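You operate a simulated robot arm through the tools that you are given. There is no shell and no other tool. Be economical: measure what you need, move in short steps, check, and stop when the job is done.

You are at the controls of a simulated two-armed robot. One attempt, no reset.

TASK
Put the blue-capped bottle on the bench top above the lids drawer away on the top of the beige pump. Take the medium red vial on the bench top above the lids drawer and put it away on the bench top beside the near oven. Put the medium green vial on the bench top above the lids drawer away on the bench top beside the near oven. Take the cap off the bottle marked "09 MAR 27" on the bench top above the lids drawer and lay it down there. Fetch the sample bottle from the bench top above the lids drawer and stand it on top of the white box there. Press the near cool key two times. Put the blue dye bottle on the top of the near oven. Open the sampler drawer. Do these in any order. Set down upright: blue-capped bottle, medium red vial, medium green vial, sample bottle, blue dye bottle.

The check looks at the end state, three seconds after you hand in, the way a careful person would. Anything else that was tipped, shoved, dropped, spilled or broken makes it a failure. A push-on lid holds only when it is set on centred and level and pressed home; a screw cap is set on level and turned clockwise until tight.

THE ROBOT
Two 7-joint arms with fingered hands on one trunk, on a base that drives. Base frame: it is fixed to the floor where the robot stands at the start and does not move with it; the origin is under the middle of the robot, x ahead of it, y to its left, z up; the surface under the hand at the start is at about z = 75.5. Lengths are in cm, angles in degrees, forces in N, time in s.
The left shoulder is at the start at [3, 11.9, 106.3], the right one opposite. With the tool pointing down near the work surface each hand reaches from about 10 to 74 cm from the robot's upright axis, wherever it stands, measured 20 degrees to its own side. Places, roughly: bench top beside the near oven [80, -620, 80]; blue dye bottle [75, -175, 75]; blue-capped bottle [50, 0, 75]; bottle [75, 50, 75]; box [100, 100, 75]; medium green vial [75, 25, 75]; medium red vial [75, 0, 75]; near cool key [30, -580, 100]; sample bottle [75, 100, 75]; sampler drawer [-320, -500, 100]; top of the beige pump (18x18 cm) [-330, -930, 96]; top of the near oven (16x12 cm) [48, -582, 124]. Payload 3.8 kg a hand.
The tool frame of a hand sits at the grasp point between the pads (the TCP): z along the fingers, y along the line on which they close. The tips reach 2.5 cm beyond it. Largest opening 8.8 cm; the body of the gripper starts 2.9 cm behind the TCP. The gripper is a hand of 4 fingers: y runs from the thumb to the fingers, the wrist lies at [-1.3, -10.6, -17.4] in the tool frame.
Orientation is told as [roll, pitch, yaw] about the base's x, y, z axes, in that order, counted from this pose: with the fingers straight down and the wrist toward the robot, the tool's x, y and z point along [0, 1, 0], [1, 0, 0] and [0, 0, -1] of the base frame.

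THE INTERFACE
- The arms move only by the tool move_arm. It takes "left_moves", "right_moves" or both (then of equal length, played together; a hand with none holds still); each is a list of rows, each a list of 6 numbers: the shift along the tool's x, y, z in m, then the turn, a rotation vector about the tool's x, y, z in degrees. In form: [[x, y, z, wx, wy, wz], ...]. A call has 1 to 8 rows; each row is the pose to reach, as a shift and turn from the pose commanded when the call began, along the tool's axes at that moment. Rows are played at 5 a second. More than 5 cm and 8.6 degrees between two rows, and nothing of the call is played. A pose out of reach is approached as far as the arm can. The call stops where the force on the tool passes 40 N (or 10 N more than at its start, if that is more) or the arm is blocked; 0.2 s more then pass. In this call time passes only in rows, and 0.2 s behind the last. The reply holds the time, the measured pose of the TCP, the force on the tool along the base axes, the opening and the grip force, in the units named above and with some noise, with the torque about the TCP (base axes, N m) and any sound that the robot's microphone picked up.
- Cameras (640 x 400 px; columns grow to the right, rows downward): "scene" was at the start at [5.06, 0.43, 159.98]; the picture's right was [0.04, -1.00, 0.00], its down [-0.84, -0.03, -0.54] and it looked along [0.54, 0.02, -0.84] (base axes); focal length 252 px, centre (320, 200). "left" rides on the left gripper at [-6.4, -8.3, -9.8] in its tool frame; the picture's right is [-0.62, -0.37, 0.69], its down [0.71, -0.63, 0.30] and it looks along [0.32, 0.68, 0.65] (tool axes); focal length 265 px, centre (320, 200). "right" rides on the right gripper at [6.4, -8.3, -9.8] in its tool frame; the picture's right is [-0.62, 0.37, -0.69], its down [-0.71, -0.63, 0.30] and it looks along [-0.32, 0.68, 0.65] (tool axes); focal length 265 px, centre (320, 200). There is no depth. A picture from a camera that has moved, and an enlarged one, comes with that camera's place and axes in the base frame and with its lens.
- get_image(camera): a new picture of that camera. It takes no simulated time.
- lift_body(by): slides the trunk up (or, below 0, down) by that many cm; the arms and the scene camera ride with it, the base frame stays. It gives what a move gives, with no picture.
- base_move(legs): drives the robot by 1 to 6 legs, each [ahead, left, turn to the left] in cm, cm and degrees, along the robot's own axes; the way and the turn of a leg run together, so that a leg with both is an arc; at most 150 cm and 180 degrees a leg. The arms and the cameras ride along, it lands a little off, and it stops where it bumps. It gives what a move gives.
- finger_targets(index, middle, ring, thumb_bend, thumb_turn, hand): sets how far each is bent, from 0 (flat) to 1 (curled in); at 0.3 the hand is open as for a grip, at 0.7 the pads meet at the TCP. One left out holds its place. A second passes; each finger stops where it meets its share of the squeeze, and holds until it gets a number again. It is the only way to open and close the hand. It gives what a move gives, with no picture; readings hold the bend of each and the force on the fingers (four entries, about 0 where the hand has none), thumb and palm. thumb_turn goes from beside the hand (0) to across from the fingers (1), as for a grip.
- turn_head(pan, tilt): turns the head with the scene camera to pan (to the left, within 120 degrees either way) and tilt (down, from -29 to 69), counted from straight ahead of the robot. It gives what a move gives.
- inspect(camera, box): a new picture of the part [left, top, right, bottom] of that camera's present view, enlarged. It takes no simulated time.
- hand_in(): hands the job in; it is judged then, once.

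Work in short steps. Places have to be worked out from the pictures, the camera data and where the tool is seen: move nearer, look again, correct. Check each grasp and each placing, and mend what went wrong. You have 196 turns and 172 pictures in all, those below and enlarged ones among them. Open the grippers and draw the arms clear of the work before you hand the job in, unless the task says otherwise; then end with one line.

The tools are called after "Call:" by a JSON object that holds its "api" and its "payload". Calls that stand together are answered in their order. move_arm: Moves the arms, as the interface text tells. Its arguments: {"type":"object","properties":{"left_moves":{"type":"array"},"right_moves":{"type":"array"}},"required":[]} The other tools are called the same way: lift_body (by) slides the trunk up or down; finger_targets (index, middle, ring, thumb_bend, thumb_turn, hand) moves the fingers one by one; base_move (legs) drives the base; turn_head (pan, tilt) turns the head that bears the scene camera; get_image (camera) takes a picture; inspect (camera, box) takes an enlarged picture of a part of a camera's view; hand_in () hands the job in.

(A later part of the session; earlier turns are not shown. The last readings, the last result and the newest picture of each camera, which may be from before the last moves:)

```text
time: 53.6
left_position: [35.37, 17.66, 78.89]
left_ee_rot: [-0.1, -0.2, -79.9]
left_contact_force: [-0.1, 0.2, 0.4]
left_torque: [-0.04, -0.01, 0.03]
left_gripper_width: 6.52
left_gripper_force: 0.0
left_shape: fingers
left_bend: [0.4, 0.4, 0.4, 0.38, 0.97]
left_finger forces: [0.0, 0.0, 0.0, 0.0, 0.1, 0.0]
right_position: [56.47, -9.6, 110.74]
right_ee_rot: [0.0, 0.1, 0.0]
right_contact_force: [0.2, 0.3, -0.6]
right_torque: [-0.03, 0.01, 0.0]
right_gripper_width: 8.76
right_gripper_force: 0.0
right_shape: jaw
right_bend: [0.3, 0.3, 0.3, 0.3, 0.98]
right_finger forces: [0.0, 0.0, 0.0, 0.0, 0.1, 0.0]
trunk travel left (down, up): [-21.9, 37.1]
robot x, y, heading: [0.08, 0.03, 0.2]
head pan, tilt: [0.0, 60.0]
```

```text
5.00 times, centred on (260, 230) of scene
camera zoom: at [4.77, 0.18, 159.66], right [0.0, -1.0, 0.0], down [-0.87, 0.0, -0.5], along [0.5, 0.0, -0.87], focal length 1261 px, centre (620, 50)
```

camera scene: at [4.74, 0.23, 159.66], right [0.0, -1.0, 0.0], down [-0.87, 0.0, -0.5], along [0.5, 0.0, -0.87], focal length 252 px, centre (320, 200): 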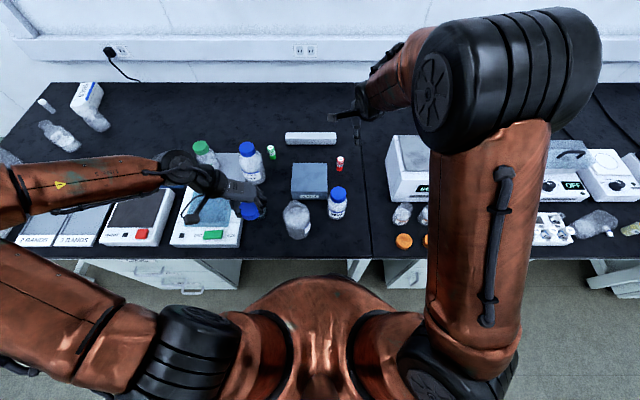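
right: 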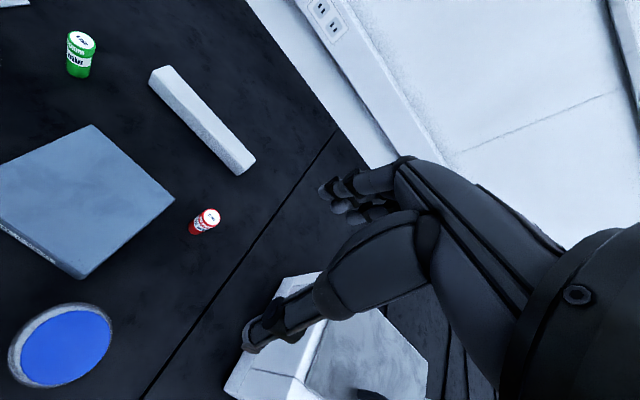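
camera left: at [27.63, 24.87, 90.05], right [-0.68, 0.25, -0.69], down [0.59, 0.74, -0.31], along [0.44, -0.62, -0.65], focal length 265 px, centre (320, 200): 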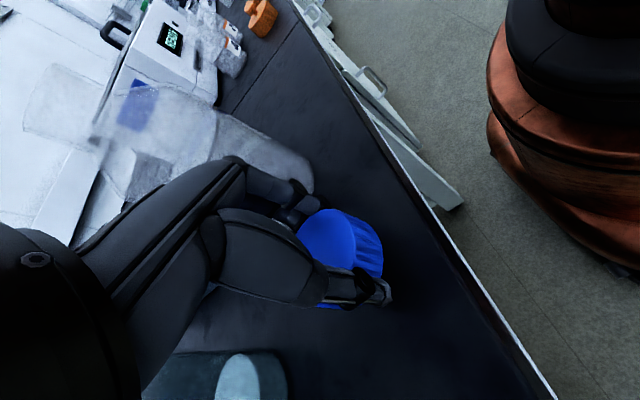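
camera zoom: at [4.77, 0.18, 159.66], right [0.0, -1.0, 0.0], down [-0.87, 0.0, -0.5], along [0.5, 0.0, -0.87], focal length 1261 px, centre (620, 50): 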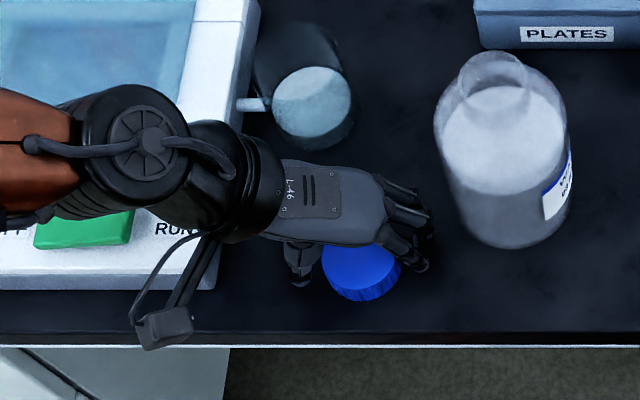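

The cap lies on the bench. I rise straight up and wind the wrist back toward the neutral yaw at a safe height.

Call:
{"api": "move_arm", "payload": {"left_moves": [[0, 0, -0.03, 0, 0, 0], [0, 0, -0.08, 0, 0, 0], [0, 0, -0.13, 0, 0, 0], [0, 0, -0.18, 0, 0, 0], [0, 0, -0.23, 0, 0, 0], [0, 0, -0.28, 0, 0, 0], [0, 0, -0.32, 0, 0, 0]]}}

Call:
{"api": "move_arm", "payload": {"left_moves": [[0, 0, 0, 0, 0, 8.5], [0, 0, 0, 0, 0, 17], [0, 0, 0, 0, 0, 25.5], [0, 0, 0, 0, 0, 34], [0, 0, 0, 0, 0, 42.5], [0, 0, 0, 0, 0, 51], [0, 0, 0, 0, 0, 59.5], [0, 0, 0, 0, 0, 68]]}}

Call:
{"api": "move_arm", "payload": {"left_moves": [[0, 0, 0, 0, 0, 8.5], [0, 0, 0, 0, 0, 17], [0, 0, 0, 0, 0, 25.5], [0, 0, 0, 0, 0, 34], [0, 0, 0, 0, 0, 42.5], [0, 0, 0, 0, 0, 51], [0, 0, 0, 0, 0, 59.5], [0, 0, 0, 0, 0, 68]]}}

Call:
{"api": "move_arm", "payload": {"left_moves": [[0, 0, 0, 0, 0, 8.5], [0, 0, 0, 0, 0, 17], [0, 0, 0, 0, 0, 25.5], [0, 0, 0, 0, 0, 34], [0, 0, 0, 0, 0, 42.5], [0, 0, 0, 0, 0, 51], [0, 0, 0, 0, 0, 59.5], [0, 0, 0, 0, 0, 68]]}}

Call:
{"api": "move_arm", "payload": {"left_moves": [[0, 0, 0, 0, 0, 8.5], [0, 0, 0, 0, 0, 17], [0, 0, 0, 0, 0, 25.5], [0, 0, 0, 0, 0, 34], [0, 0, 0, 0, 0, 42.5], [0, 0, 0, 0, 0, 51], [0, 0, 0, 0, 0, 59.5], [0, 0, 0, 0, 0, 68]]}}

Call:
{"api": "get_image", "payload": {"camera": "scene"}}

```text
time: 55.2
left_position: [35.53, 17.81, 110.68]
left_ee_rot: [-0.1, -0.2, -79.8]
left_contact_force: [-0.3, 0.1, 0.1]
left_torque: [-0.04, 0.0, 0.02]
left_gripper_width: 6.52
left_gripper_force: 0.1
left_shape: fingers
left_bend: [0.4, 0.4, 0.4, 0.38, 0.97]
left_finger forces: [0.0, 0.0, 0.0, 0.1, 0.1, 0.1]
right_position: [56.52, -9.61, 110.61]
right_ee_rot: [0.0, 0.0, 0.0]
right_contact_force: [-0.6, 0.5, 0.2]
right_torque: [-0.03, 0.01, -0.03]
right_gripper_width: 8.78
right_gripper_force: 0.0
right_shape: jaw
right_bend: [0.3, 0.3, 0.3, 0.3, 0.98]
right_finger forces: [0.0, 0.0, 0.0, 0.0, 0.0, 0.1]
trunk travel left (down, up): [-21.9, 37.1]
robot x, y, heading: [0.18, 0.2, -0.1]
head pan, tilt: [0.0, 60.0]
```

```text
time: 57.0
left_position: [35.45, 17.88, 110.85]
left_ee_rot: [0.2, -0.2, -148.0]
left_contact_force: [-0.4, -0.2, -0.2]
left_torque: [0.01, -0.04, -0.01]
left_gripper_width: 6.52
left_gripper_force: 0.0
left_shape: fingers
left_bend: [0.4, 0.4, 0.4, 0.38, 0.97]
left_finger forces: [0.0, 0.0, 0.0, 0.0, 0.1, 0.1]
right_position: [56.57, -9.76, 110.63]
right_ee_rot: [0.0, 0.1, 0.0]
right_contact_force: [0.6, 0.7, 0.0]
right_torque: [0.01, 0.0, 0.02]
right_gripper_width: 8.77
right_gripper_force: 0.0
right_shape: jaw
right_bend: [0.3, 0.3, 0.3, 0.3, 0.98]
right_finger forces: [0.0, 0.0, 0.1, 0.1, 0.1, 0.0]
trunk travel left (down, up): [-21.9, 37.1]
robot x, y, heading: [0.31, 0.02, -0.1]
head pan, tilt: [0.0, 60.0]
```

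```text
time: 58.8
left_position: [35.36, 17.88, 110.87]
left_ee_rot: [0.1, 0.0, 144.1]
left_contact_force: [-0.5, 0.6, 0.0]
left_torque: [-0.03, 0.0, -0.01]
left_gripper_width: 6.52
left_gripper_force: 0.0
left_shape: fingers
left_bend: [0.4, 0.4, 0.4, 0.38, 0.97]
left_finger forces: [0.0, 0.0, 0.1, 0.0, 0.0, 0.1]
right_position: [56.48, -9.67, 110.57]
right_ee_rot: [0.0, 0.1, 0.0]
right_contact_force: [-1.1, -0.2, 0.2]
right_torque: [0.02, -0.02, 0.02]
right_gripper_width: 8.78
right_gripper_force: 0.1
right_shape: jaw
right_bend: [0.3, 0.3, 0.3, 0.3, 0.98]
right_finger forces: [0.0, 0.1, 0.0, 0.0, 0.0, 0.0]
trunk travel left (down, up): [-21.9, 37.1]
robot x, y, heading: [0.03, -0.05, -0.1]
head pan, tilt: [0.0, 60.0]
```

```text
time: 60.6
left_position: [35.38, 17.95, 110.82]
left_ee_rot: [-0.1, 0.2, 76.0]
left_contact_force: [-0.2, -0.1, 0.3]
left_torque: [0.01, -0.02, 0.02]
left_gripper_width: 6.53
left_gripper_force: 0.1
left_shape: fingers
left_bend: [0.4, 0.4, 0.4, 0.38, 0.97]
left_finger forces: [0.1, 0.1, 0.0, 0.1, 0.0, 0.1]
right_position: [56.43, -9.63, 110.78]
right_ee_rot: [0.0, 0.0, -0.1]
right_contact_force: [0.3, 0.2, 0.2]
right_torque: [-0.02, 0.0, -0.03]
right_gripper_width: 8.77
right_gripper_force: 0.0
right_shape: jaw
right_bend: [0.3, 0.3, 0.3, 0.3, 0.98]
right_finger forces: [0.0, 0.1, 0.0, 0.1, 0.1, 0.1]
trunk travel left (down, up): [-21.9, 37.1]
robot x, y, heading: [-0.16, 0.18, 0.4]
head pan, tilt: [0.0, 60.0]
```

```text
time: 62.4
left_position: [37.11, 17.78, 111.54]
left_ee_rot: [-0.2, 0.2, 7.9]
left_contact_force: [-1.4, 0.0, -0.2]
left_torque: [0.01, -0.02, 0.01]
left_gripper_width: 6.52
left_gripper_force: 0.1
left_shape: fingers
left_bend: [0.4, 0.4, 0.4, 0.38, 0.97]
left_finger forces: [0.0, 0.0, 0.0, 0.0, 0.1, 0.1]
left hand out of reach, approached as far as the arm can: row 5, 6, 7, 8
right_position: [56.57, -9.72, 110.78]
right_ee_rot: [0.0, 0.0, 0.0]
right_contact_force: [-0.2, 0.7, 0.2]
right_torque: [-0.01, -0.01, -0.02]
right_gripper_width: 8.76
right_gripper_force: 0.1
right_shape: jaw
right_bend: [0.3, 0.3, 0.3, 0.3, 0.98]
right_finger forces: [0.1, 0.1, 0.0, 0.1, 0.1, 0.0]
trunk travel left (down, up): [-21.9, 37.1]
robot x, y, heading: [-0.04, 0.07, 0.1]
head pan, tilt: [0.0, 60.0]
```

```text
122 pictures are left
camera scene: at [4.75, 0.2, 159.66], right [0.0, -1.0, 0.0], down [-0.87, 0.0, -0.5], along [0.5, 0.0, -0.87], focal length 252 px, centre (320, 200)
```

scene: 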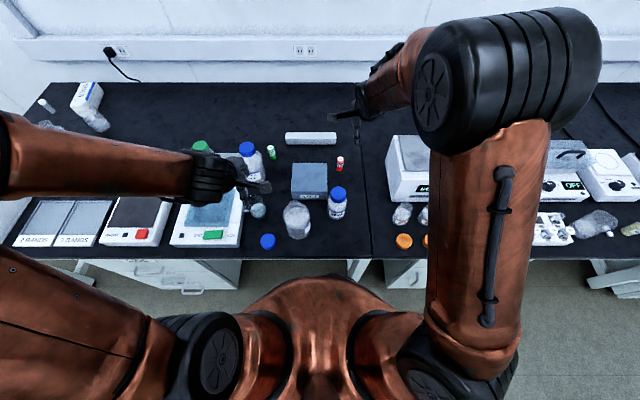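

The bench is in order: cap beside the open bottle. Next the sample bottle; I drive left 70 cm and look.

Call:
{"api": "base_move", "payload": {"legs": [[0, 70, 0]]}}

Call:
{"api": "turn_head", "payload": {"pan": 15, "tilt": 45}}

Call:
{"api": "get_image", "payload": {"camera": "scene"}}

Call:
{"api": "get_image", "payload": {"camera": "left"}}

```text
time: 66.3
left_position: [37.67, 88.43, 111.5]
left_ee_rot: [-0.2, 0.2, 7.5]
left_contact_force: [0.7, -0.2, 0.2]
left_torque: [0.0, -0.01, 0.05]
left_gripper_width: 6.53
left_gripper_force: 0.1
left_shape: fingers
left_bend: [0.4, 0.4, 0.4, 0.38, 0.97]
left_finger forces: [0.0, 0.0, 0.1, 0.1, 0.1, 0.0]
right_position: [56.82, 60.78, 110.7]
right_ee_rot: [0.0, 0.1, -0.6]
right_contact_force: [-0.1, -0.4, 0.2]
right_torque: [0.04, -0.04, 0.02]
right_gripper_width: 8.76
right_gripper_force: 0.0
right_shape: jaw
right_bend: [0.3, 0.3, 0.3, 0.3, 0.98]
right_finger forces: [0.0, 0.0, 0.0, 0.0, 0.0, 0.0]
trunk travel left (down, up): [-21.9, 37.1]
robot x, y, heading: [0.86, 71.14, -0.5]
head pan, tilt: [0.0, 60.0]
```

```text
time: 67.0
left_position: [37.59, 88.33, 111.44]
left_ee_rot: [-0.2, 0.3, 7.5]
left_contact_force: [-0.2, -0.9, -0.3]
left_torque: [-0.03, -0.02, -0.02]
left_gripper_width: 6.53
left_gripper_force: 0.0
left_shape: fingers
left_bend: [0.4, 0.4, 0.4, 0.38, 0.97]
left_finger forces: [0.0, 0.0, 0.1, 0.1, 0.1, 0.0]
right_position: [56.85, 60.79, 110.73]
right_ee_rot: [0.1, 0.0, -0.6]
right_contact_force: [-0.1, 0.2, 0.6]
right_torque: [0.02, 0.04, 0.0]
right_gripper_width: 8.72
right_gripper_force: 0.0
right_shape: jaw
right_bend: [0.3, 0.3, 0.3, 0.3, 0.98]
right_finger forces: [0.0, 0.0, 0.1, 0.0, 0.0, 0.0]
trunk travel left (down, up): [-21.9, 37.1]
robot x, y, heading: [0.28, 70.67, -0.7]
head pan, tilt: [15.0, 45.0]
```

```text
121 pictures are left
camera scene: at [6.34, 73.19, 161.6], right [0.25, -0.97, 0.0], down [-0.69, -0.18, -0.71], along [0.68, 0.18, -0.71], focal length 252 px, centre (320, 200)
```

scene: 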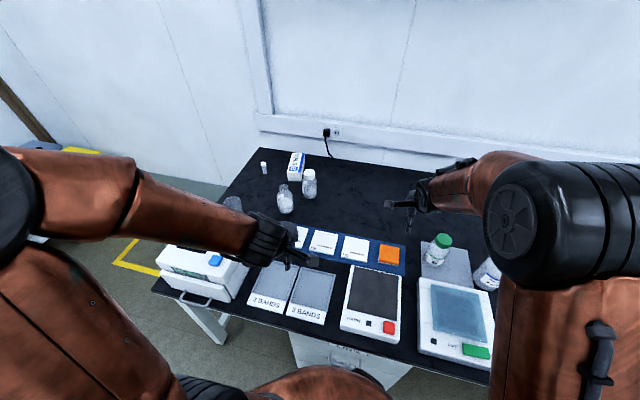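

```text
120 pictures are left
camera left: at [30.26, 81.01, 121.41], right [-0.29, -0.67, -0.69], down [-0.72, 0.62, -0.3], along [0.63, 0.41, -0.66], focal length 265 px, centre (320, 200)
```

left: 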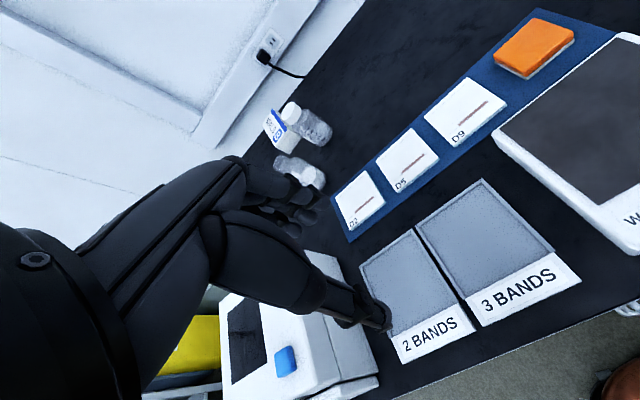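

Call:
{"api": "inspect", "payload": {"camera": "scene", "box": [230, 140, 350, 220]}}

Call:
{"api": "inspect", "payload": {"camera": "left", "box": [240, 80, 360, 200]}}

```text
5.00 times, centred on (290, 180) of scene
camera zoom: at [6.34, 73.19, 161.6], right [0.25, -0.97, 0.0], down [-0.69, -0.18, -0.71], along [0.68, 0.18, -0.71], focal length 1261 px, centre (470, 300)
```

zoom: 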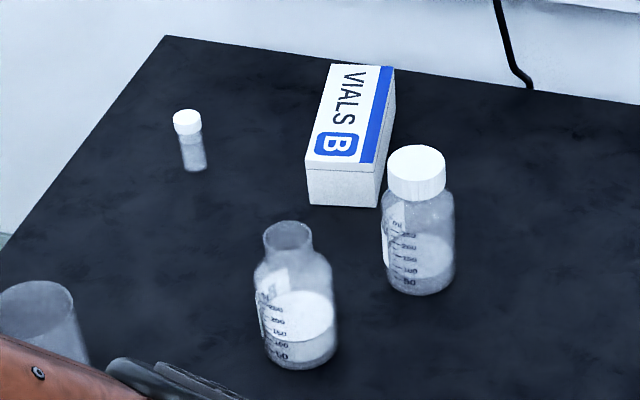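

```text
3.33 times, centred on (300, 140) of left
camera zoom: at [30.26, 81.01, 121.41], right [-0.29, -0.67, -0.69], down [-0.72, 0.62, -0.3], along [0.63, 0.41, -0.66], focal length 885 px, centre (387, 400)
```

zoom: 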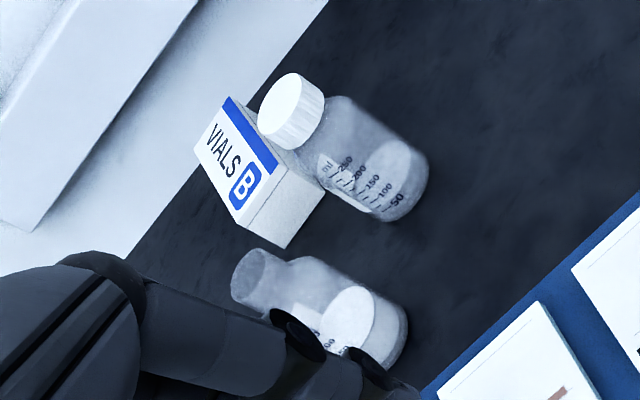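

Two bottles stand by the box: a capped one near [89, 100] and an open one near [78, 108]. I also double-check the green-capped N6 bottle's marking from this side, and the open bottle's label.

Call:
{"api": "inspect", "payload": {"camera": "scene", "box": [415, 228, 505, 298]}}

Call:
{"api": "inspect", "payload": {"camera": "scene", "box": [270, 165, 325, 215]}}

Call:
{"api": "get_image", "payload": {"camera": "right"}}

```text
5.71 times, centred on (460, 263) of scene
camera zoom: at [6.34, 73.19, 161.6], right [0.25, -0.97, 0.0], down [-0.69, -0.18, -0.71], along [0.68, 0.18, -0.71], focal length 1442 px, centre (-480, -160)
```

zoom: 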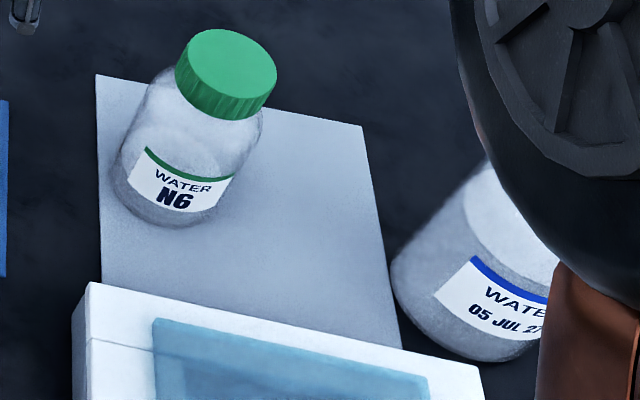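

```text
8.00 times, centred on (298, 190) of scene
camera zoom: at [6.34, 73.19, 161.6], right [0.25, -0.97, 0.0], down [-0.69, -0.18, -0.71], along [0.68, 0.18, -0.71], focal length 2018 px, centre (500, 280)
```

zoom: 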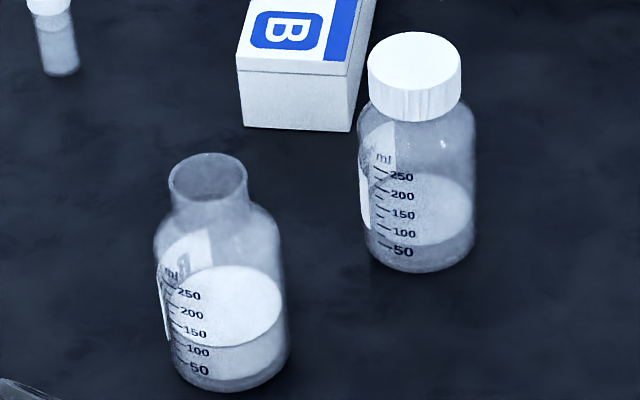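

```text
115 pictures are left
camera right: at [48.56, 67.24, 120.61], right [0.36, -0.62, 0.69], down [-0.64, -0.71, -0.3], along [0.68, -0.33, -0.65], focal length 265 px, centre (320, 200)
```

right: 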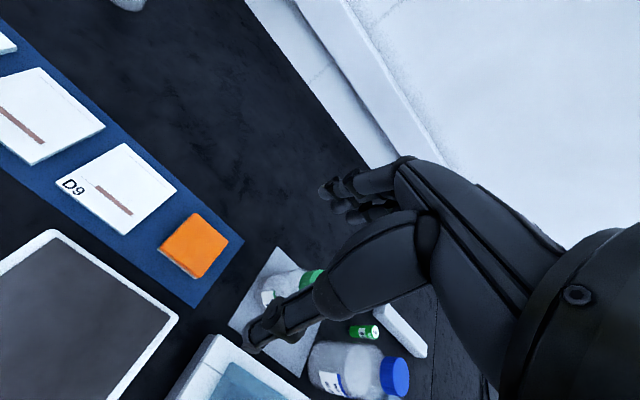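

The MAR label is unique, fine. To read the two sample bottles' labels and to reach the box I drive round to the bench's left end, facing along −y.

Call:
{"api": "base_move", "payload": {"legs": [[0, 108, 0], [0, 0, -90], [0, 80, 0]]}}

Call:
{"api": "turn_head", "payload": {"pan": 0, "tilt": 50}}

Call:
{"api": "get_image", "payload": {"camera": "scene"}}

```text
time: 80.2
left_position: [96.75, 141.77, 111.45]
left_ee_rot: [-0.2, 0.3, -82.0]
left_contact_force: [0.2, -0.3, 0.6]
left_torque: [0.0, 0.01, -0.04]
left_gripper_width: 6.52
left_gripper_force: 0.1
left_shape: fingers
left_bend: [0.4, 0.4, 0.4, 0.38, 0.97]
left_finger forces: [0.1, 0.0, 0.1, 0.0, 0.0, 0.1]
right_position: [69.33, 122.4, 110.62]
right_ee_rot: [0.1, 0.0, -90.1]
right_contact_force: [0.0, 0.2, 0.4]
right_torque: [-0.02, -0.04, 0.02]
right_gripper_width: 8.77
right_gripper_force: 0.0
right_shape: jaw
right_bend: [0.3, 0.3, 0.3, 0.3, 0.98]
right_finger forces: [0.0, 0.0, 0.0, 0.1, 0.1, 0.0]
trunk travel left (down, up): [-21.9, 37.1]
robot x, y, heading: [78.53, 178.88, -90.0]
head pan, tilt: [15.0, 45.0]
```

```text
time: 81.0
left_position: [96.77, 141.61, 111.49]
left_ee_rot: [-0.1, 0.2, -81.9]
left_contact_force: [0.9, -0.5, 0.8]
left_torque: [0.02, -0.02, 0.04]
left_gripper_width: 6.55
left_gripper_force: 0.0
left_shape: fingers
left_bend: [0.4, 0.4, 0.4, 0.38, 0.97]
left_finger forces: [0.0, 0.1, 0.0, 0.0, 0.0, 0.1]
right_position: [69.19, 122.27, 110.59]
right_ee_rot: [0.0, 0.0, -90.1]
right_contact_force: [0.3, -0.5, 0.5]
right_torque: [-0.02, 0.03, 0.0]
right_gripper_width: 8.78
right_gripper_force: 0.2
right_shape: jaw
right_bend: [0.3, 0.3, 0.3, 0.3, 0.98]
right_finger forces: [0.0, 0.0, 0.0, 0.1, 0.1, 0.1]
trunk travel left (down, up): [-21.9, 37.1]
robot x, y, heading: [79.01, 178.94, -90.0]
head pan, tilt: [0.0, 50.0]
```

```text
114 pictures are left
camera scene: at [79.04, 173.24, 160.92], right [-1.0, 0.0, 0.0], down [0.0, 0.77, -0.64], along [0.0, -0.64, -0.77], focal length 252 px, centre (320, 200)
```

scene: 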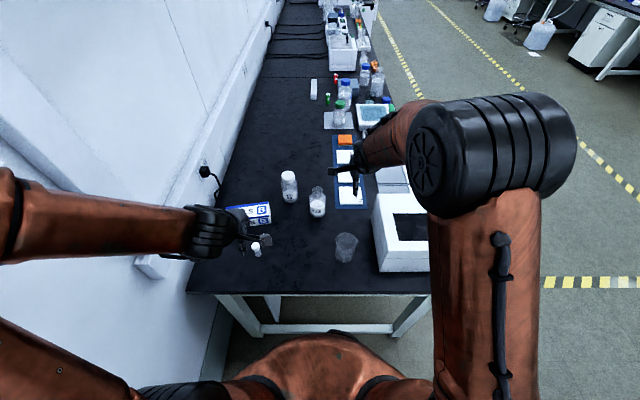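

Call:
{"api": "inspect", "payload": {"camera": "scene", "box": [270, 165, 334, 225]}}

```text
6.67 times, centred on (302, 195) of scene
camera zoom: at [79.04, 173.24, 160.92], right [-1.0, 0.0, 0.0], down [0.0, 0.77, -0.64], along [0.0, -0.64, -0.77], focal length 1682 px, centre (440, 233)
```

zoom: 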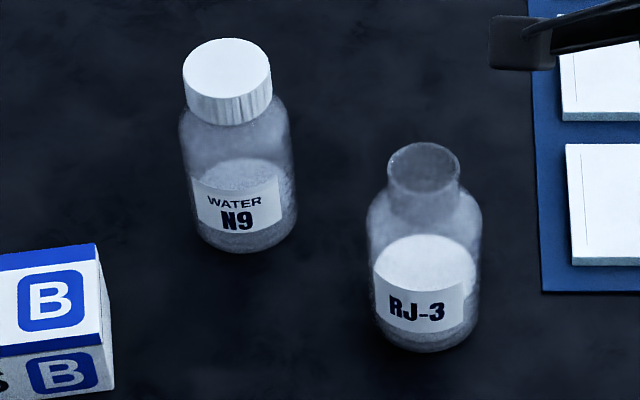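

The open one is "RJ-3", a sample, and matches the given place, so it is the sample bottle (about [80, 110.5]); the capped one is reagent water N9. I drive 8 cm ahead and bring the left hand above it.

Call:
{"api": "base_move", "payload": {"legs": [[8, 0, 0]]}}

Call:
{"api": "move_arm", "payload": {"left_moves": [[-0.033, 0.034, 0.01, 0, 0, 1.5], [-0.066, 0.068, 0.02, 0, 0, 3], [-0.099, 0.101, 0.03, 0, 0, 4.5], [-0.132, 0.135, 0.04, 0, 0, 6], [-0.165, 0.169, 0.05, 0, 0, 7], [-0.198, 0.203, 0.06, 0, 0, 8]]}}

Call:
{"api": "get_image", "payload": {"camera": "left"}}

Call:
{"api": "get_image", "payload": {"camera": "scene"}}

```text
time: 82.1
left_position: [96.74, 133.71, 111.34]
left_ee_rot: [-0.2, 0.3, -81.8]
left_contact_force: [0.7, -0.7, -0.3]
left_torque: [0.03, 0.0, -0.01]
left_gripper_width: 6.53
left_gripper_force: 0.1
left_shape: fingers
left_bend: [0.4, 0.4, 0.4, 0.38, 0.97]
left_finger forces: [0.0, 0.1, 0.0, 0.0, 0.1, 0.1]
right_position: [69.24, 114.23, 110.57]
right_ee_rot: [-0.1, 0.1, -90.0]
right_contact_force: [0.2, 0.0, -0.4]
right_torque: [0.03, 0.03, 0.02]
right_gripper_width: 8.76
right_gripper_force: 0.0
right_shape: jaw
right_bend: [0.3, 0.3, 0.3, 0.3, 0.98]
right_finger forces: [0.1, 0.1, 0.0, 0.0, 0.0, 0.0]
trunk travel left (down, up): [-21.9, 37.1]
robot x, y, heading: [78.99, 170.76, -89.9]
head pan, tilt: [0.0, 50.0]
```

```text
time: 83.5
left_position: [79.91, 110.8, 105.19]
left_ee_rot: [-0.2, 0.3, -89.8]
left_contact_force: [-0.4, 0.1, 0.3]
left_torque: [-0.02, 0.01, 0.01]
left_gripper_width: 6.53
left_gripper_force: 0.0
left_shape: fingers
left_bend: [0.4, 0.4, 0.4, 0.38, 0.97]
left_finger forces: [0.0, 0.0, 0.0, 0.1, 0.1, 0.1]
right_position: [69.22, 114.26, 110.58]
right_ee_rot: [0.0, 0.1, -90.0]
right_contact_force: [0.7, 0.3, 0.2]
right_torque: [-0.03, 0.01, 0.01]
right_gripper_width: 8.76
right_gripper_force: 0.1
right_shape: jaw
right_bend: [0.3, 0.3, 0.3, 0.3, 0.98]
right_finger forces: [0.1, 0.1, 0.0, 0.0, 0.0, 0.1]
trunk travel left (down, up): [-21.9, 37.1]
robot x, y, heading: [78.9, 170.9, -89.9]
head pan, tilt: [0.0, 50.0]
```

```text
112 pictures are left
camera left: at [73.59, 119.09, 115.13], right [-0.62, 0.37, -0.69], down [0.71, 0.63, -0.3], along [0.32, -0.68, -0.66], focal length 265 px, centre (320, 200)
```

left: 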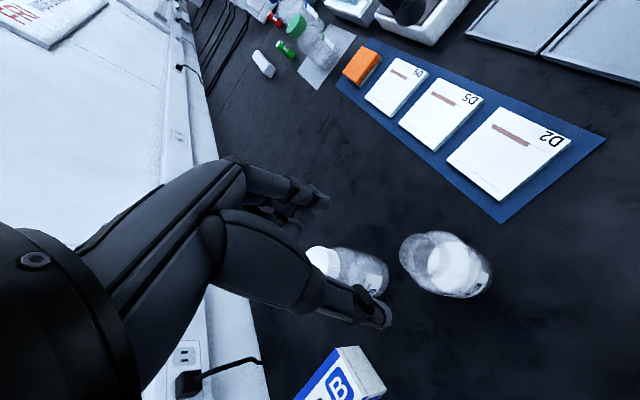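

```text
111 pictures are left
camera scene: at [79.0, 165.16, 160.91], right [-1.0, 0.0, 0.0], down [0.0, 0.77, -0.64], along [0.0, -0.64, -0.77], focal length 252 px, centre (320, 200)
```

scene: 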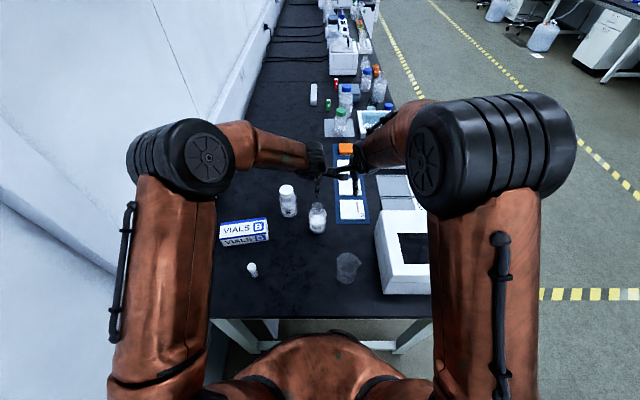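

Call:
{"api": "inspect", "payload": {"camera": "left", "box": [370, 210, 510, 310]}}

Call:
{"api": "inspect", "payload": {"camera": "scene", "box": [270, 160, 360, 240]}}

```text
4.00 times, centred on (440, 260) of left
camera zoom: at [73.59, 119.09, 115.13], right [-0.62, 0.37, -0.69], down [0.71, 0.63, -0.3], along [0.32, -0.68, -0.66], focal length 1062 px, centre (-160, -40)
```

zoom: 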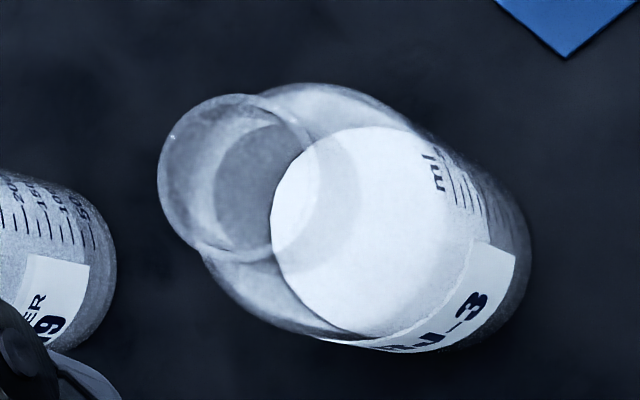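

```text
5.00 times, centred on (315, 200) of scene
camera zoom: at [79.0, 165.16, 160.91], right [-1.0, 0.0, 0.0], down [0.0, 0.77, -0.64], along [0.0, -0.64, -0.77], focal length 1261 px, centre (345, 200)
```

zoom: 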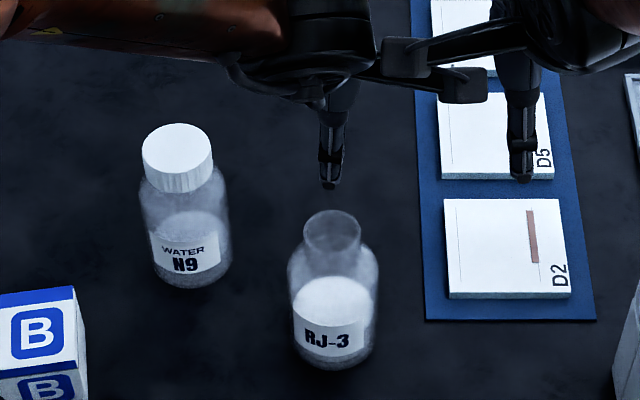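

The mouth is at about [79.9, 107.5, 88.3]. I open the hand, shift 3.3 cm ahead and lower to the neck.

Call:
{"api": "finger_targets", "payload": {"hand": "left", "index": 0.32, "middle": 0.32, "ring": 0.32, "thumb_bend": 0.32}}

Call:
{"api": "move_arm", "payload": {"left_moves": [[0, 0.033, 0, 0, 0, 0], [0, 0.033, 0.04, 0, 0, 0], [0, 0.033, 0.08, 0, 0, 0], [0, 0.033, 0.12, 0, 0, 0], [0, 0.033, 0.15, 0, 0, 0], [0, 0.033, 0.165, 0, 0, 0]]}}

Call:
{"api": "get_image", "payload": {"camera": "left"}}

Call:
{"api": "inspect", "payload": {"camera": "scene", "box": [270, 160, 360, 240]}}

```text
time: 84.5
left_position: [80.13, 110.93, 105.33]
left_ee_rot: [-0.3, 0.2, -89.8]
left_contact_force: [-0.7, 0.5, -0.4]
left_torque: [0.01, 0.0, -0.03]
left_gripper_width: 8.02
left_gripper_force: 0.1
left_shape: fingers
left_bend: [0.32, 0.32, 0.32, 0.32, 0.97]
left_finger forces: [0.0, 0.0, 0.0, 0.0, 0.0, 0.0]
right_position: [69.31, 114.43, 110.69]
right_ee_rot: [0.0, 0.0, -90.0]
right_contact_force: [0.1, 0.7, 0.2]
right_torque: [-0.01, -0.04, -0.04]
right_gripper_width: 8.75
right_gripper_force: 0.2
right_shape: jaw
right_bend: [0.3, 0.3, 0.3, 0.3, 0.98]
right_finger forces: [0.0, 0.0, 0.0, 0.1, 0.0, 0.0]
trunk travel left (down, up): [-21.9, 37.1]
robot x, y, heading: [79.54, 170.94, -90.1]
head pan, tilt: [0.0, 50.0]
```

```text
time: 85.9
left_position: [80.01, 107.84, 88.86]
left_ee_rot: [-0.2, 0.2, -89.9]
left_contact_force: [-0.3, 0.7, 0.1]
left_torque: [-0.01, -0.05, -0.02]
left_gripper_width: 8.03
left_gripper_force: 0.1
left_shape: fingers
left_bend: [0.32, 0.32, 0.32, 0.32, 0.97]
left_finger forces: [0.0, 0.0, 0.1, 0.0, 0.0, 0.0]
right_position: [69.33, 114.43, 110.69]
right_ee_rot: [0.0, 0.1, -90.1]
right_contact_force: [0.3, -0.3, 0.4]
right_torque: [0.03, -0.02, 0.01]
right_gripper_width: 8.76
right_gripper_force: 0.1
right_shape: jaw
right_bend: [0.3, 0.3, 0.3, 0.3, 0.98]
right_finger forces: [0.0, 0.1, 0.1, 0.0, 0.1, 0.1]
trunk travel left (down, up): [-21.9, 37.1]
robot x, y, heading: [78.77, 170.83, -89.9]
head pan, tilt: [0.0, 50.0]
```

```text
108 pictures are left
camera left: at [73.61, 116.18, 98.76], right [-0.62, 0.37, -0.69], down [0.71, 0.63, -0.31], along [0.32, -0.68, -0.66], focal length 265 px, centre (320, 200)
```

left: 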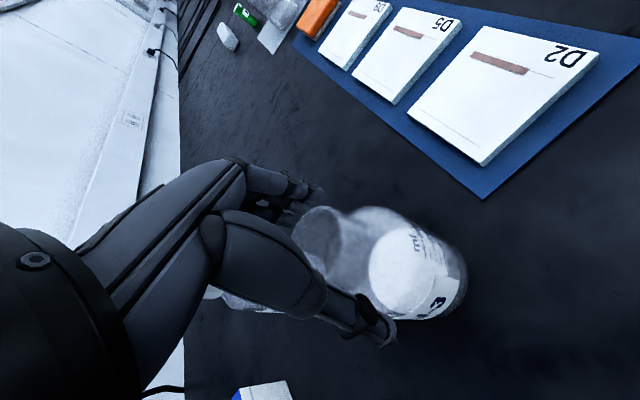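

```text
5.00 times, centred on (315, 200) of scene
camera zoom: at [79.04, 165.33, 160.92], right [-1.0, 0.0, 0.0], down [0.0, 0.77, -0.64], along [0.0, -0.64, -0.77], focal length 1261 px, centre (345, 200)
```

zoom: 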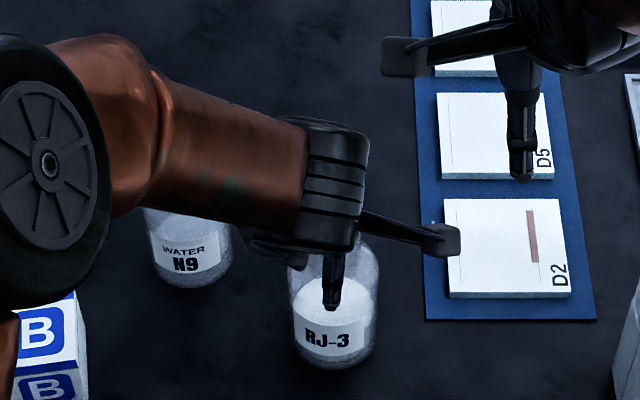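

The neck lies between the pads. I close.

Call:
{"api": "finger_targets", "payload": {"hand": "left", "index": 0.68, "middle": 0.68, "ring": 0.68, "thumb_bend": 0.65}}

Call:
{"api": "get_image", "payload": {"camera": "left"}}

```text
time: 86.9
left_position: [80.04, 107.86, 88.93]
left_ee_rot: [-0.2, 0.2, -89.8]
left_contact_force: [-1.2, -0.7, 2.8]
left_torque: [-0.28, -0.11, -0.04]
left_gripper_width: 3.41
left_gripper_force: 13.5
left_shape: fingers
left_bend: [0.57, 0.59, 0.68, 0.53, 0.96]
left_finger forces: [5.8, 8.4, 0.0, 0.0, 12.7, 0.1]
right_position: [69.22, 114.41, 110.75]
right_ee_rot: [0.0, 0.1, -90.0]
right_contact_force: [0.0, -0.3, 0.8]
right_torque: [0.01, 0.0, 0.04]
right_gripper_width: 8.78
right_gripper_force: 0.1
right_shape: jaw
right_bend: [0.3, 0.3, 0.3, 0.3, 0.98]
right_finger forces: [0.0, 0.1, 0.0, 0.0, 0.0, 0.0]
trunk travel left (down, up): [-21.9, 37.1]
robot x, y, heading: [78.93, 170.78, -90.0]
head pan, tilt: [0.0, 50.0]
```

```text
106 pictures are left
camera left: at [73.6, 116.18, 98.86], right [-0.62, 0.37, -0.69], down [0.71, 0.63, -0.31], along [0.32, -0.68, -0.66], focal length 265 px, centre (320, 200)
```

left: 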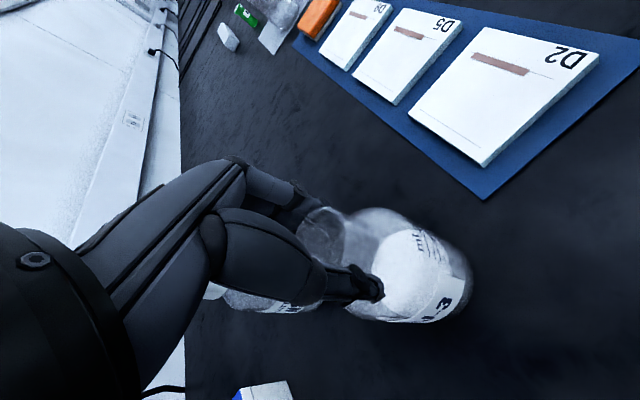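

Held at the neck. I lift 17 cm straight up.

Call:
{"api": "move_arm", "payload": {"left_moves": [[0, 0, -0.01, 0, 0, 0], [0, 0, -0.03, 0, 0, 0], [0, 0, -0.07, 0, 0, 0], [0, 0, -0.11, 0, 0, 0], [0, 0, -0.14, 0, 0, 0], [0, 0, -0.17, 0, 0, 0]]}}

Call:
{"api": "get_image", "payload": {"camera": "left"}}

Call:
{"api": "get_image", "payload": {"camera": "scene"}}

```text
time: 88.3
left_position: [79.89, 107.4, 106.15]
left_ee_rot: [-0.2, 0.2, -89.8]
left_contact_force: [0.1, -0.1, -2.5]
left_torque: [-0.02, -0.05, 0.01]
left_gripper_width: 3.39
left_gripper_force: 11.4
left_shape: fingers
left_bend: [0.57, 0.61, 0.68, 0.53, 0.96]
left_finger forces: [5.9, 5.6, 0.1, 0.0, 11.4, 0.0]
right_position: [69.3, 114.43, 110.73]
right_ee_rot: [0.0, 0.0, -90.0]
right_contact_force: [0.5, 0.3, 0.0]
right_torque: [0.0, -0.04, -0.01]
right_gripper_width: 8.75
right_gripper_force: 0.1
right_shape: jaw
right_bend: [0.3, 0.3, 0.3, 0.3, 0.98]
right_finger forces: [0.1, 0.0, 0.0, 0.1, 0.1, 0.0]
trunk travel left (down, up): [-21.9, 37.1]
robot x, y, heading: [79.15, 170.79, -89.9]
head pan, tilt: [0.0, 50.0]
```

```text
105 pictures are left
camera left: at [73.48, 115.92, 116.06], right [-0.62, 0.37, -0.69], down [0.71, 0.63, -0.3], along [0.32, -0.68, -0.66], focal length 265 px, centre (320, 200)
```

left: 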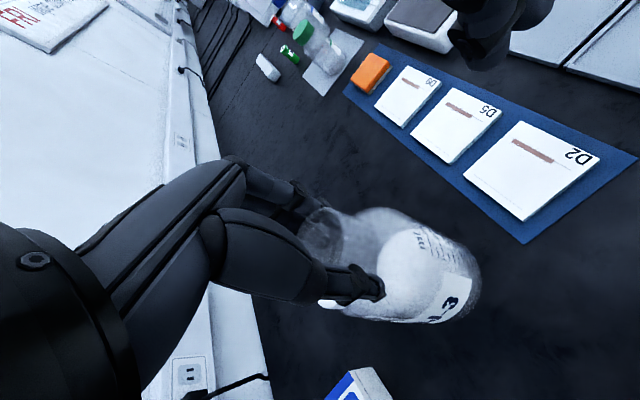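

```text
104 pictures are left
camera scene: at [79.05, 165.35, 160.92], right [-1.0, 0.0, 0.0], down [0.0, 0.77, -0.64], along [0.0, -0.64, -0.77], focal length 252 px, centre (320, 200)
```

scene: 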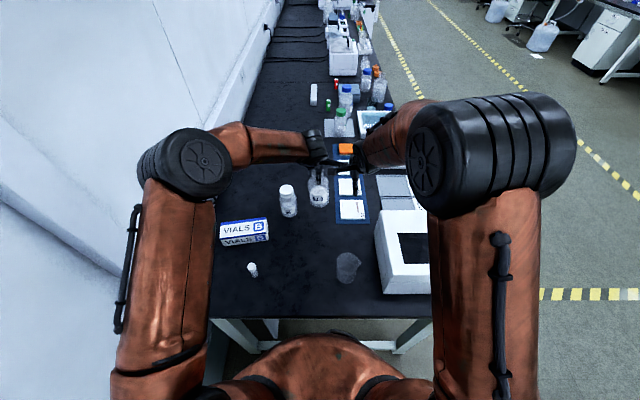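

Lifted cleanly. I measure the box top.

Call:
{"api": "inspect", "payload": {"camera": "scene", "box": [205, 200, 285, 260]}}

```text
6.67 times, centred on (245, 230) of scene
camera zoom: at [79.05, 165.35, 160.92], right [-1.0, 0.0, 0.0], down [0.0, 0.77, -0.64], along [0.0, -0.64, -0.77], focal length 1682 px, centre (820, 0)
```

zoom: 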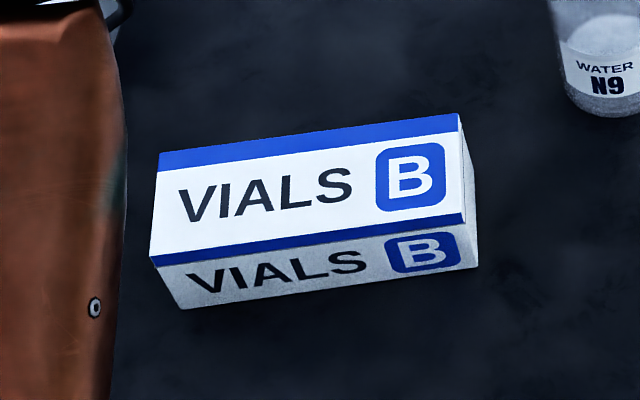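

Box top centre is about [108, 112.3, 80.4], depth only 7.4 cm, so the bottle must be centred. I move the bottle across in two stages, watching the elbow near the wall.

Call:
{"api": "move_arm", "payload": {"left_moves": [[0.045, -0.01, 0, 0, 0, 0], [0.09, -0.02, 0, 0, 0, 0], [0.135, -0.03, 0, 0, 0, 0], [0.18, -0.04, 0, 0, 0, 0]]}}

Call:
{"api": "get_image", "payload": {"camera": "scene"}}

```text
time: 89.3
left_position: [98.11, 111.68, 105.94]
left_ee_rot: [-0.4, 0.2, -89.8]
left_contact_force: [-0.6, -0.4, -2.8]
left_torque: [-0.05, 0.02, 0.01]
left_gripper_width: 3.38
left_gripper_force: 11.2
left_shape: fingers
left_bend: [0.57, 0.62, 0.68, 0.54, 0.96]
left_finger forces: [6.5, 5.2, 0.0, 0.1, 11.7, 0.0]
right_position: [69.46, 114.46, 110.72]
right_ee_rot: [0.0, 0.0, -89.9]
right_contact_force: [-0.7, -0.5, 0.2]
right_torque: [-0.03, -0.01, 0.02]
right_gripper_width: 8.78
right_gripper_force: 0.0
right_shape: jaw
right_bend: [0.3, 0.3, 0.3, 0.3, 0.98]
right_finger forces: [0.0, 0.1, 0.0, 0.1, 0.1, 0.0]
trunk travel left (down, up): [-21.9, 37.1]
robot x, y, heading: [79.41, 170.87, -89.9]
head pan, tilt: [0.0, 50.0]
```

```text
102 pictures are left
camera scene: at [79.22, 165.37, 160.92], right [-1.0, 0.0, 0.0], down [0.0, 0.77, -0.64], along [0.0, -0.64, -0.77], focal length 252 px, centre (320, 200)
```

scene: 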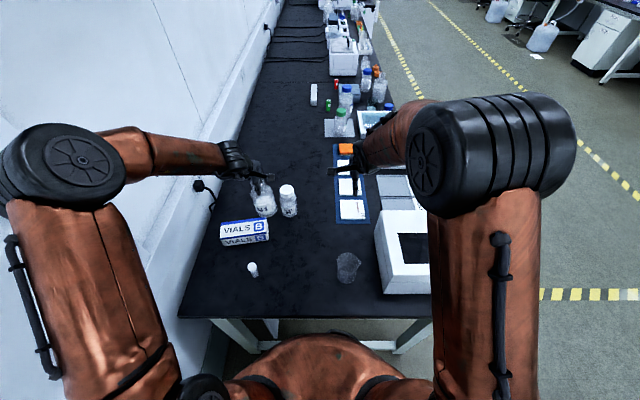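

The elbow is getting close to the wall. I back the base 6 cm (arm more extended, elbow further in) and then move the hand on in small steps.

Call:
{"api": "base_move", "payload": {"legs": [[-6, 0, 0]]}}

Call:
{"api": "move_arm", "payload": {"left_moves": [[0.0, 0.03, 0, 0, 0, 0], [0.0, 0.057, 0, 0, 0, 0], [0.03, 0.056, 0, 0, 0, 0], [0.06, 0.055, 0, 0, 0, 0], [0.09, 0.055, 0, 0, 0, 0]]}}

Call:
{"api": "get_image", "payload": {"camera": "scene"}}

Call:
{"api": "get_image", "payload": {"camera": "left"}}

```text
time: 90.2
left_position: [98.04, 117.9, 106.0]
left_ee_rot: [-0.1, 0.1, -89.8]
left_contact_force: [-0.3, -0.1, -2.4]
left_torque: [-0.02, 0.0, 0.02]
left_gripper_width: 3.35
left_gripper_force: 11.8
left_shape: fingers
left_bend: [0.57, 0.62, 0.68, 0.54, 0.96]
left_finger forces: [6.3, 5.7, 0.0, 0.1, 11.7, 0.0]
right_position: [69.35, 120.8, 110.87]
right_ee_rot: [0.0, 0.0, -90.0]
right_contact_force: [-0.1, 0.3, 0.4]
right_torque: [0.0, -0.01, -0.02]
right_gripper_width: 8.75
right_gripper_force: 0.0
right_shape: jaw
right_bend: [0.3, 0.3, 0.3, 0.3, 0.98]
right_finger forces: [0.0, 0.0, 0.0, 0.0, 0.0, 0.1]
trunk travel left (down, up): [-21.9, 37.1]
robot x, y, heading: [78.78, 177.05, -90.0]
head pan, tilt: [0.0, 50.0]
```

```text
time: 91.4
left_position: [106.95, 112.26, 105.81]
left_ee_rot: [-0.3, 0.2, -89.9]
left_contact_force: [-0.3, -0.4, -3.4]
left_torque: [-0.03, 0.01, 0.0]
left_gripper_width: 3.38
left_gripper_force: 11.4
left_shape: fingers
left_bend: [0.57, 0.62, 0.68, 0.54, 0.96]
left_finger forces: [6.4, 5.2, 0.0, 0.0, 11.4, 0.1]
right_position: [69.43, 120.59, 110.6]
right_ee_rot: [-0.1, 0.1, -90.0]
right_contact_force: [0.1, -0.5, 0.8]
right_torque: [0.0, -0.05, 0.03]
right_gripper_width: 8.75
right_gripper_force: 0.1
right_shape: jaw
right_bend: [0.3, 0.3, 0.3, 0.3, 0.98]
right_finger forces: [0.0, 0.0, 0.1, 0.1, 0.1, 0.0]
trunk travel left (down, up): [-21.9, 37.1]
robot x, y, heading: [78.97, 176.69, -90.1]
head pan, tilt: [0.0, 50.0]
```

```text
101 pictures are left
camera scene: at [79.19, 171.38, 160.91], right [-1.0, 0.0, 0.0], down [0.0, 0.77, -0.64], along [0.0, -0.64, -0.77], focal length 252 px, centre (320, 200)
```

scene: 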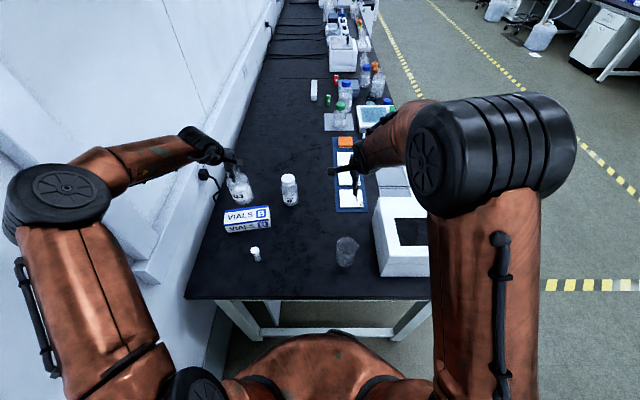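

```text
100 pictures are left
camera left: at [100.57, 120.6, 115.81], right [-0.62, 0.37, -0.69], down [0.71, 0.63, -0.31], along [0.32, -0.68, -0.66], focal length 265 px, centre (320, 200)
```

left: 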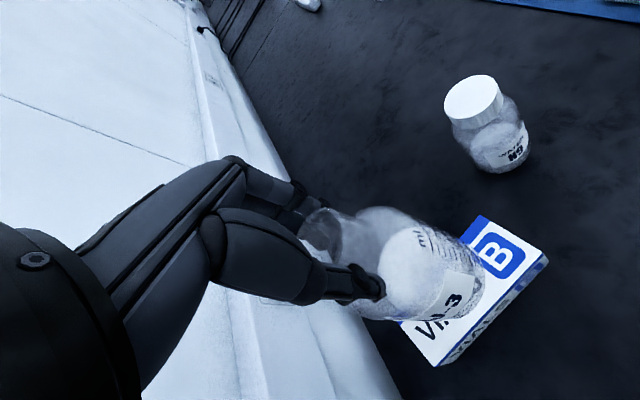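

Call:
{"api": "inspect", "payload": {"camera": "scene", "box": [190, 140, 290, 240]}}

```text
4.00 times, centred on (240, 190) of scene
camera zoom: at [79.19, 171.38, 160.91], right [-1.0, 0.0, 0.0], down [0.0, 0.77, -0.64], along [0.0, -0.64, -0.77], focal length 1009 px, centre (640, 240)
```

zoom: 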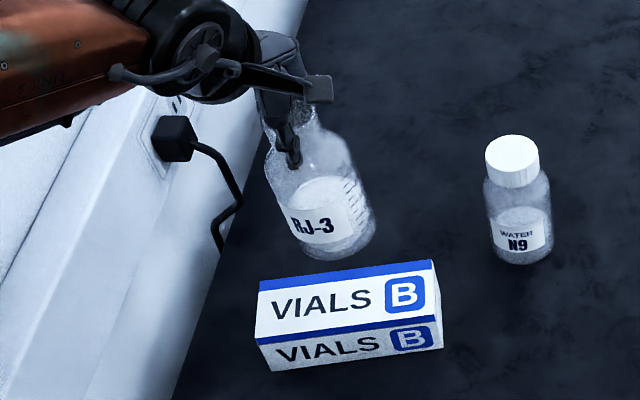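

The bottle hangs leaning about 3–4° (base toward me). I correct the tilt, centre it over the box and lower to just above the lid.

Call:
{"api": "move_arm", "payload": {"left_moves": [[0.005, 0.003, 0.0, -3, 1.5, 0], [0.01, 0.003, 0.03, -3, 1.5, 0], [0.01, 0.003, 0.06, -3, 1.5, 0], [0.01, 0.003, 0.09, -3, 1.5, 0], [0.01, 0.003, 0.105, -3, 1.5, 0]]}}

Call:
{"api": "inspect", "payload": {"camera": "scene", "box": [190, 150, 290, 240]}}

Call:
{"api": "get_image", "payload": {"camera": "left"}}

```text
time: 92.6
left_position: [107.82, 111.91, 95.38]
left_ee_rot: [1.2, -2.8, -89.9]
left_contact_force: [-0.1, 0.3, -3.0]
left_torque: [-0.01, 0.01, -0.04]
left_gripper_width: 3.37
left_gripper_force: 11.5
left_shape: fingers
left_bend: [0.57, 0.62, 0.68, 0.54, 0.96]
left_finger forces: [6.3, 5.2, 0.0, 0.0, 11.3, 0.0]
right_position: [69.15, 120.5, 110.63]
right_ee_rot: [0.0, 0.1, -90.1]
right_contact_force: [-0.8, -0.6, 0.2]
right_torque: [-0.01, 0.0, 0.0]
right_gripper_width: 8.8
right_gripper_force: 0.1
right_shape: jaw
right_bend: [0.3, 0.3, 0.3, 0.3, 0.98]
right_finger forces: [0.1, 0.0, 0.1, 0.0, 0.0, 0.1]
trunk travel left (down, up): [-21.9, 37.1]
robot x, y, heading: [78.9, 176.9, -90.1]
head pan, tilt: [0.0, 50.0]
```

```text
4.44 times, centred on (240, 195) of scene
camera zoom: at [79.06, 171.36, 160.91], right [-1.0, 0.0, 0.0], down [0.0, 0.77, -0.64], along [0.0, -0.64, -0.77], focal length 1121 px, centre (676, 222)
```

zoom: 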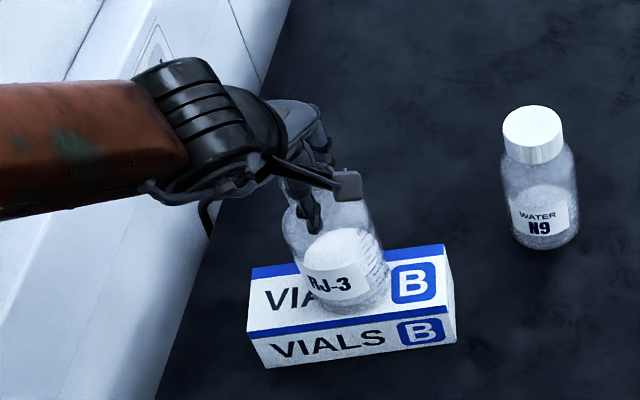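

```text
97 pictures are left
camera left: at [101.25, 120.81, 104.75], right [-0.61, 0.33, -0.72], down [0.72, 0.62, -0.32], along [0.34, -0.71, -0.61], focal length 265 px, centre (320, 200)
```

left: 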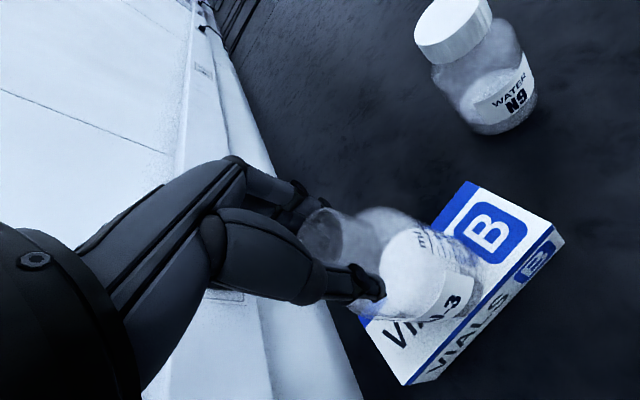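

The base is ~1.1 cm too near me; I shift it back and lower to contact.

Call:
{"api": "move_arm", "payload": {"left_moves": [[0.0, 0.011, 0.0, 0, 0, 0], [0.0, 0.011, 0.006, 0, 0, 0], [0.0, 0.011, 0.01, 0, 0, 0], [0.0, 0.011, 0.013, 0, 0, 0]]}}

Call:
{"api": "inspect", "payload": {"camera": "scene", "box": [190, 150, 290, 240]}}

Call:
{"api": "inspect", "payload": {"camera": "left", "box": [300, 150, 600, 400]}}

```text
time: 93.6
left_position: [107.97, 110.77, 94.85]
left_ee_rot: [1.2, -3.5, -89.9]
left_contact_force: [-3.3, -0.8, 25.3]
left_torque: [0.19, 0.07, 0.06]
left_gripper_width: 3.39
left_gripper_force: 18.6
left_shape: fingers
left_bend: [0.57, 0.61, 0.68, 0.54, 0.95]
left_finger forces: [7.7, 10.4, 0.1, 0.1, 19.2, 0.0]
right_position: [69.12, 120.64, 110.69]
right_ee_rot: [0.1, 0.0, -90.0]
right_contact_force: [-0.7, 0.0, 0.3]
right_torque: [-0.01, -0.01, 0.02]
right_gripper_width: 8.75
right_gripper_force: 0.0
right_shape: jaw
right_bend: [0.3, 0.3, 0.3, 0.3, 0.98]
right_finger forces: [0.1, 0.1, 0.0, 0.0, 0.1, 0.1]
trunk travel left (down, up): [-21.9, 37.1]
robot x, y, heading: [78.83, 177.42, -90.0]
head pan, tilt: [0.0, 50.0]
```

```text
4.44 times, centred on (240, 195) of scene
camera zoom: at [78.84, 171.76, 160.96], right [-1.0, 0.0, 0.0], down [0.0, 0.76, -0.64], along [0.0, -0.64, -0.76], focal length 1121 px, centre (676, 222)
```

zoom: 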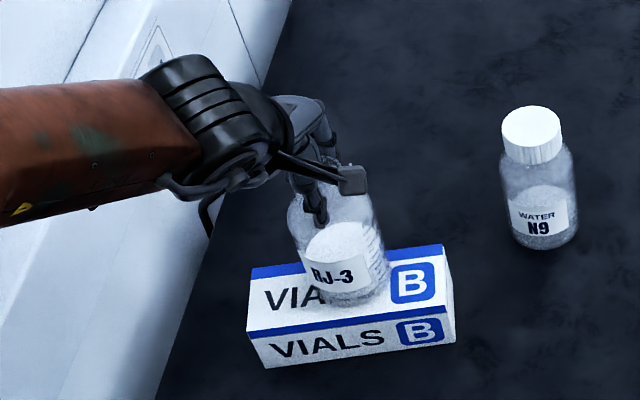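

```text
1.60 times, centred on (450, 275) of left
camera zoom: at [101.21, 119.73, 104.04], right [-0.61, 0.32, -0.73], down [0.72, 0.61, -0.33], along [0.34, -0.72, -0.6], focal length 425 px, centre (112, 80)
```

zoom: 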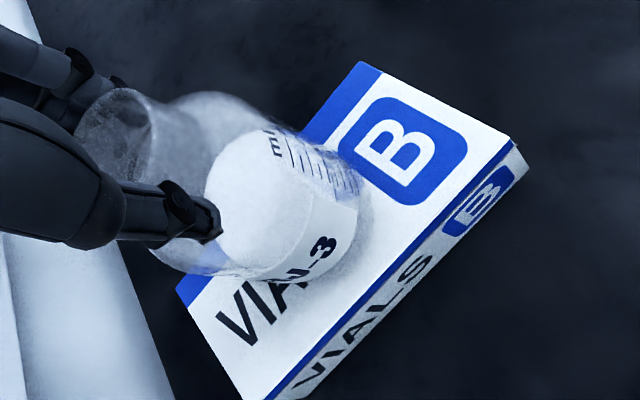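

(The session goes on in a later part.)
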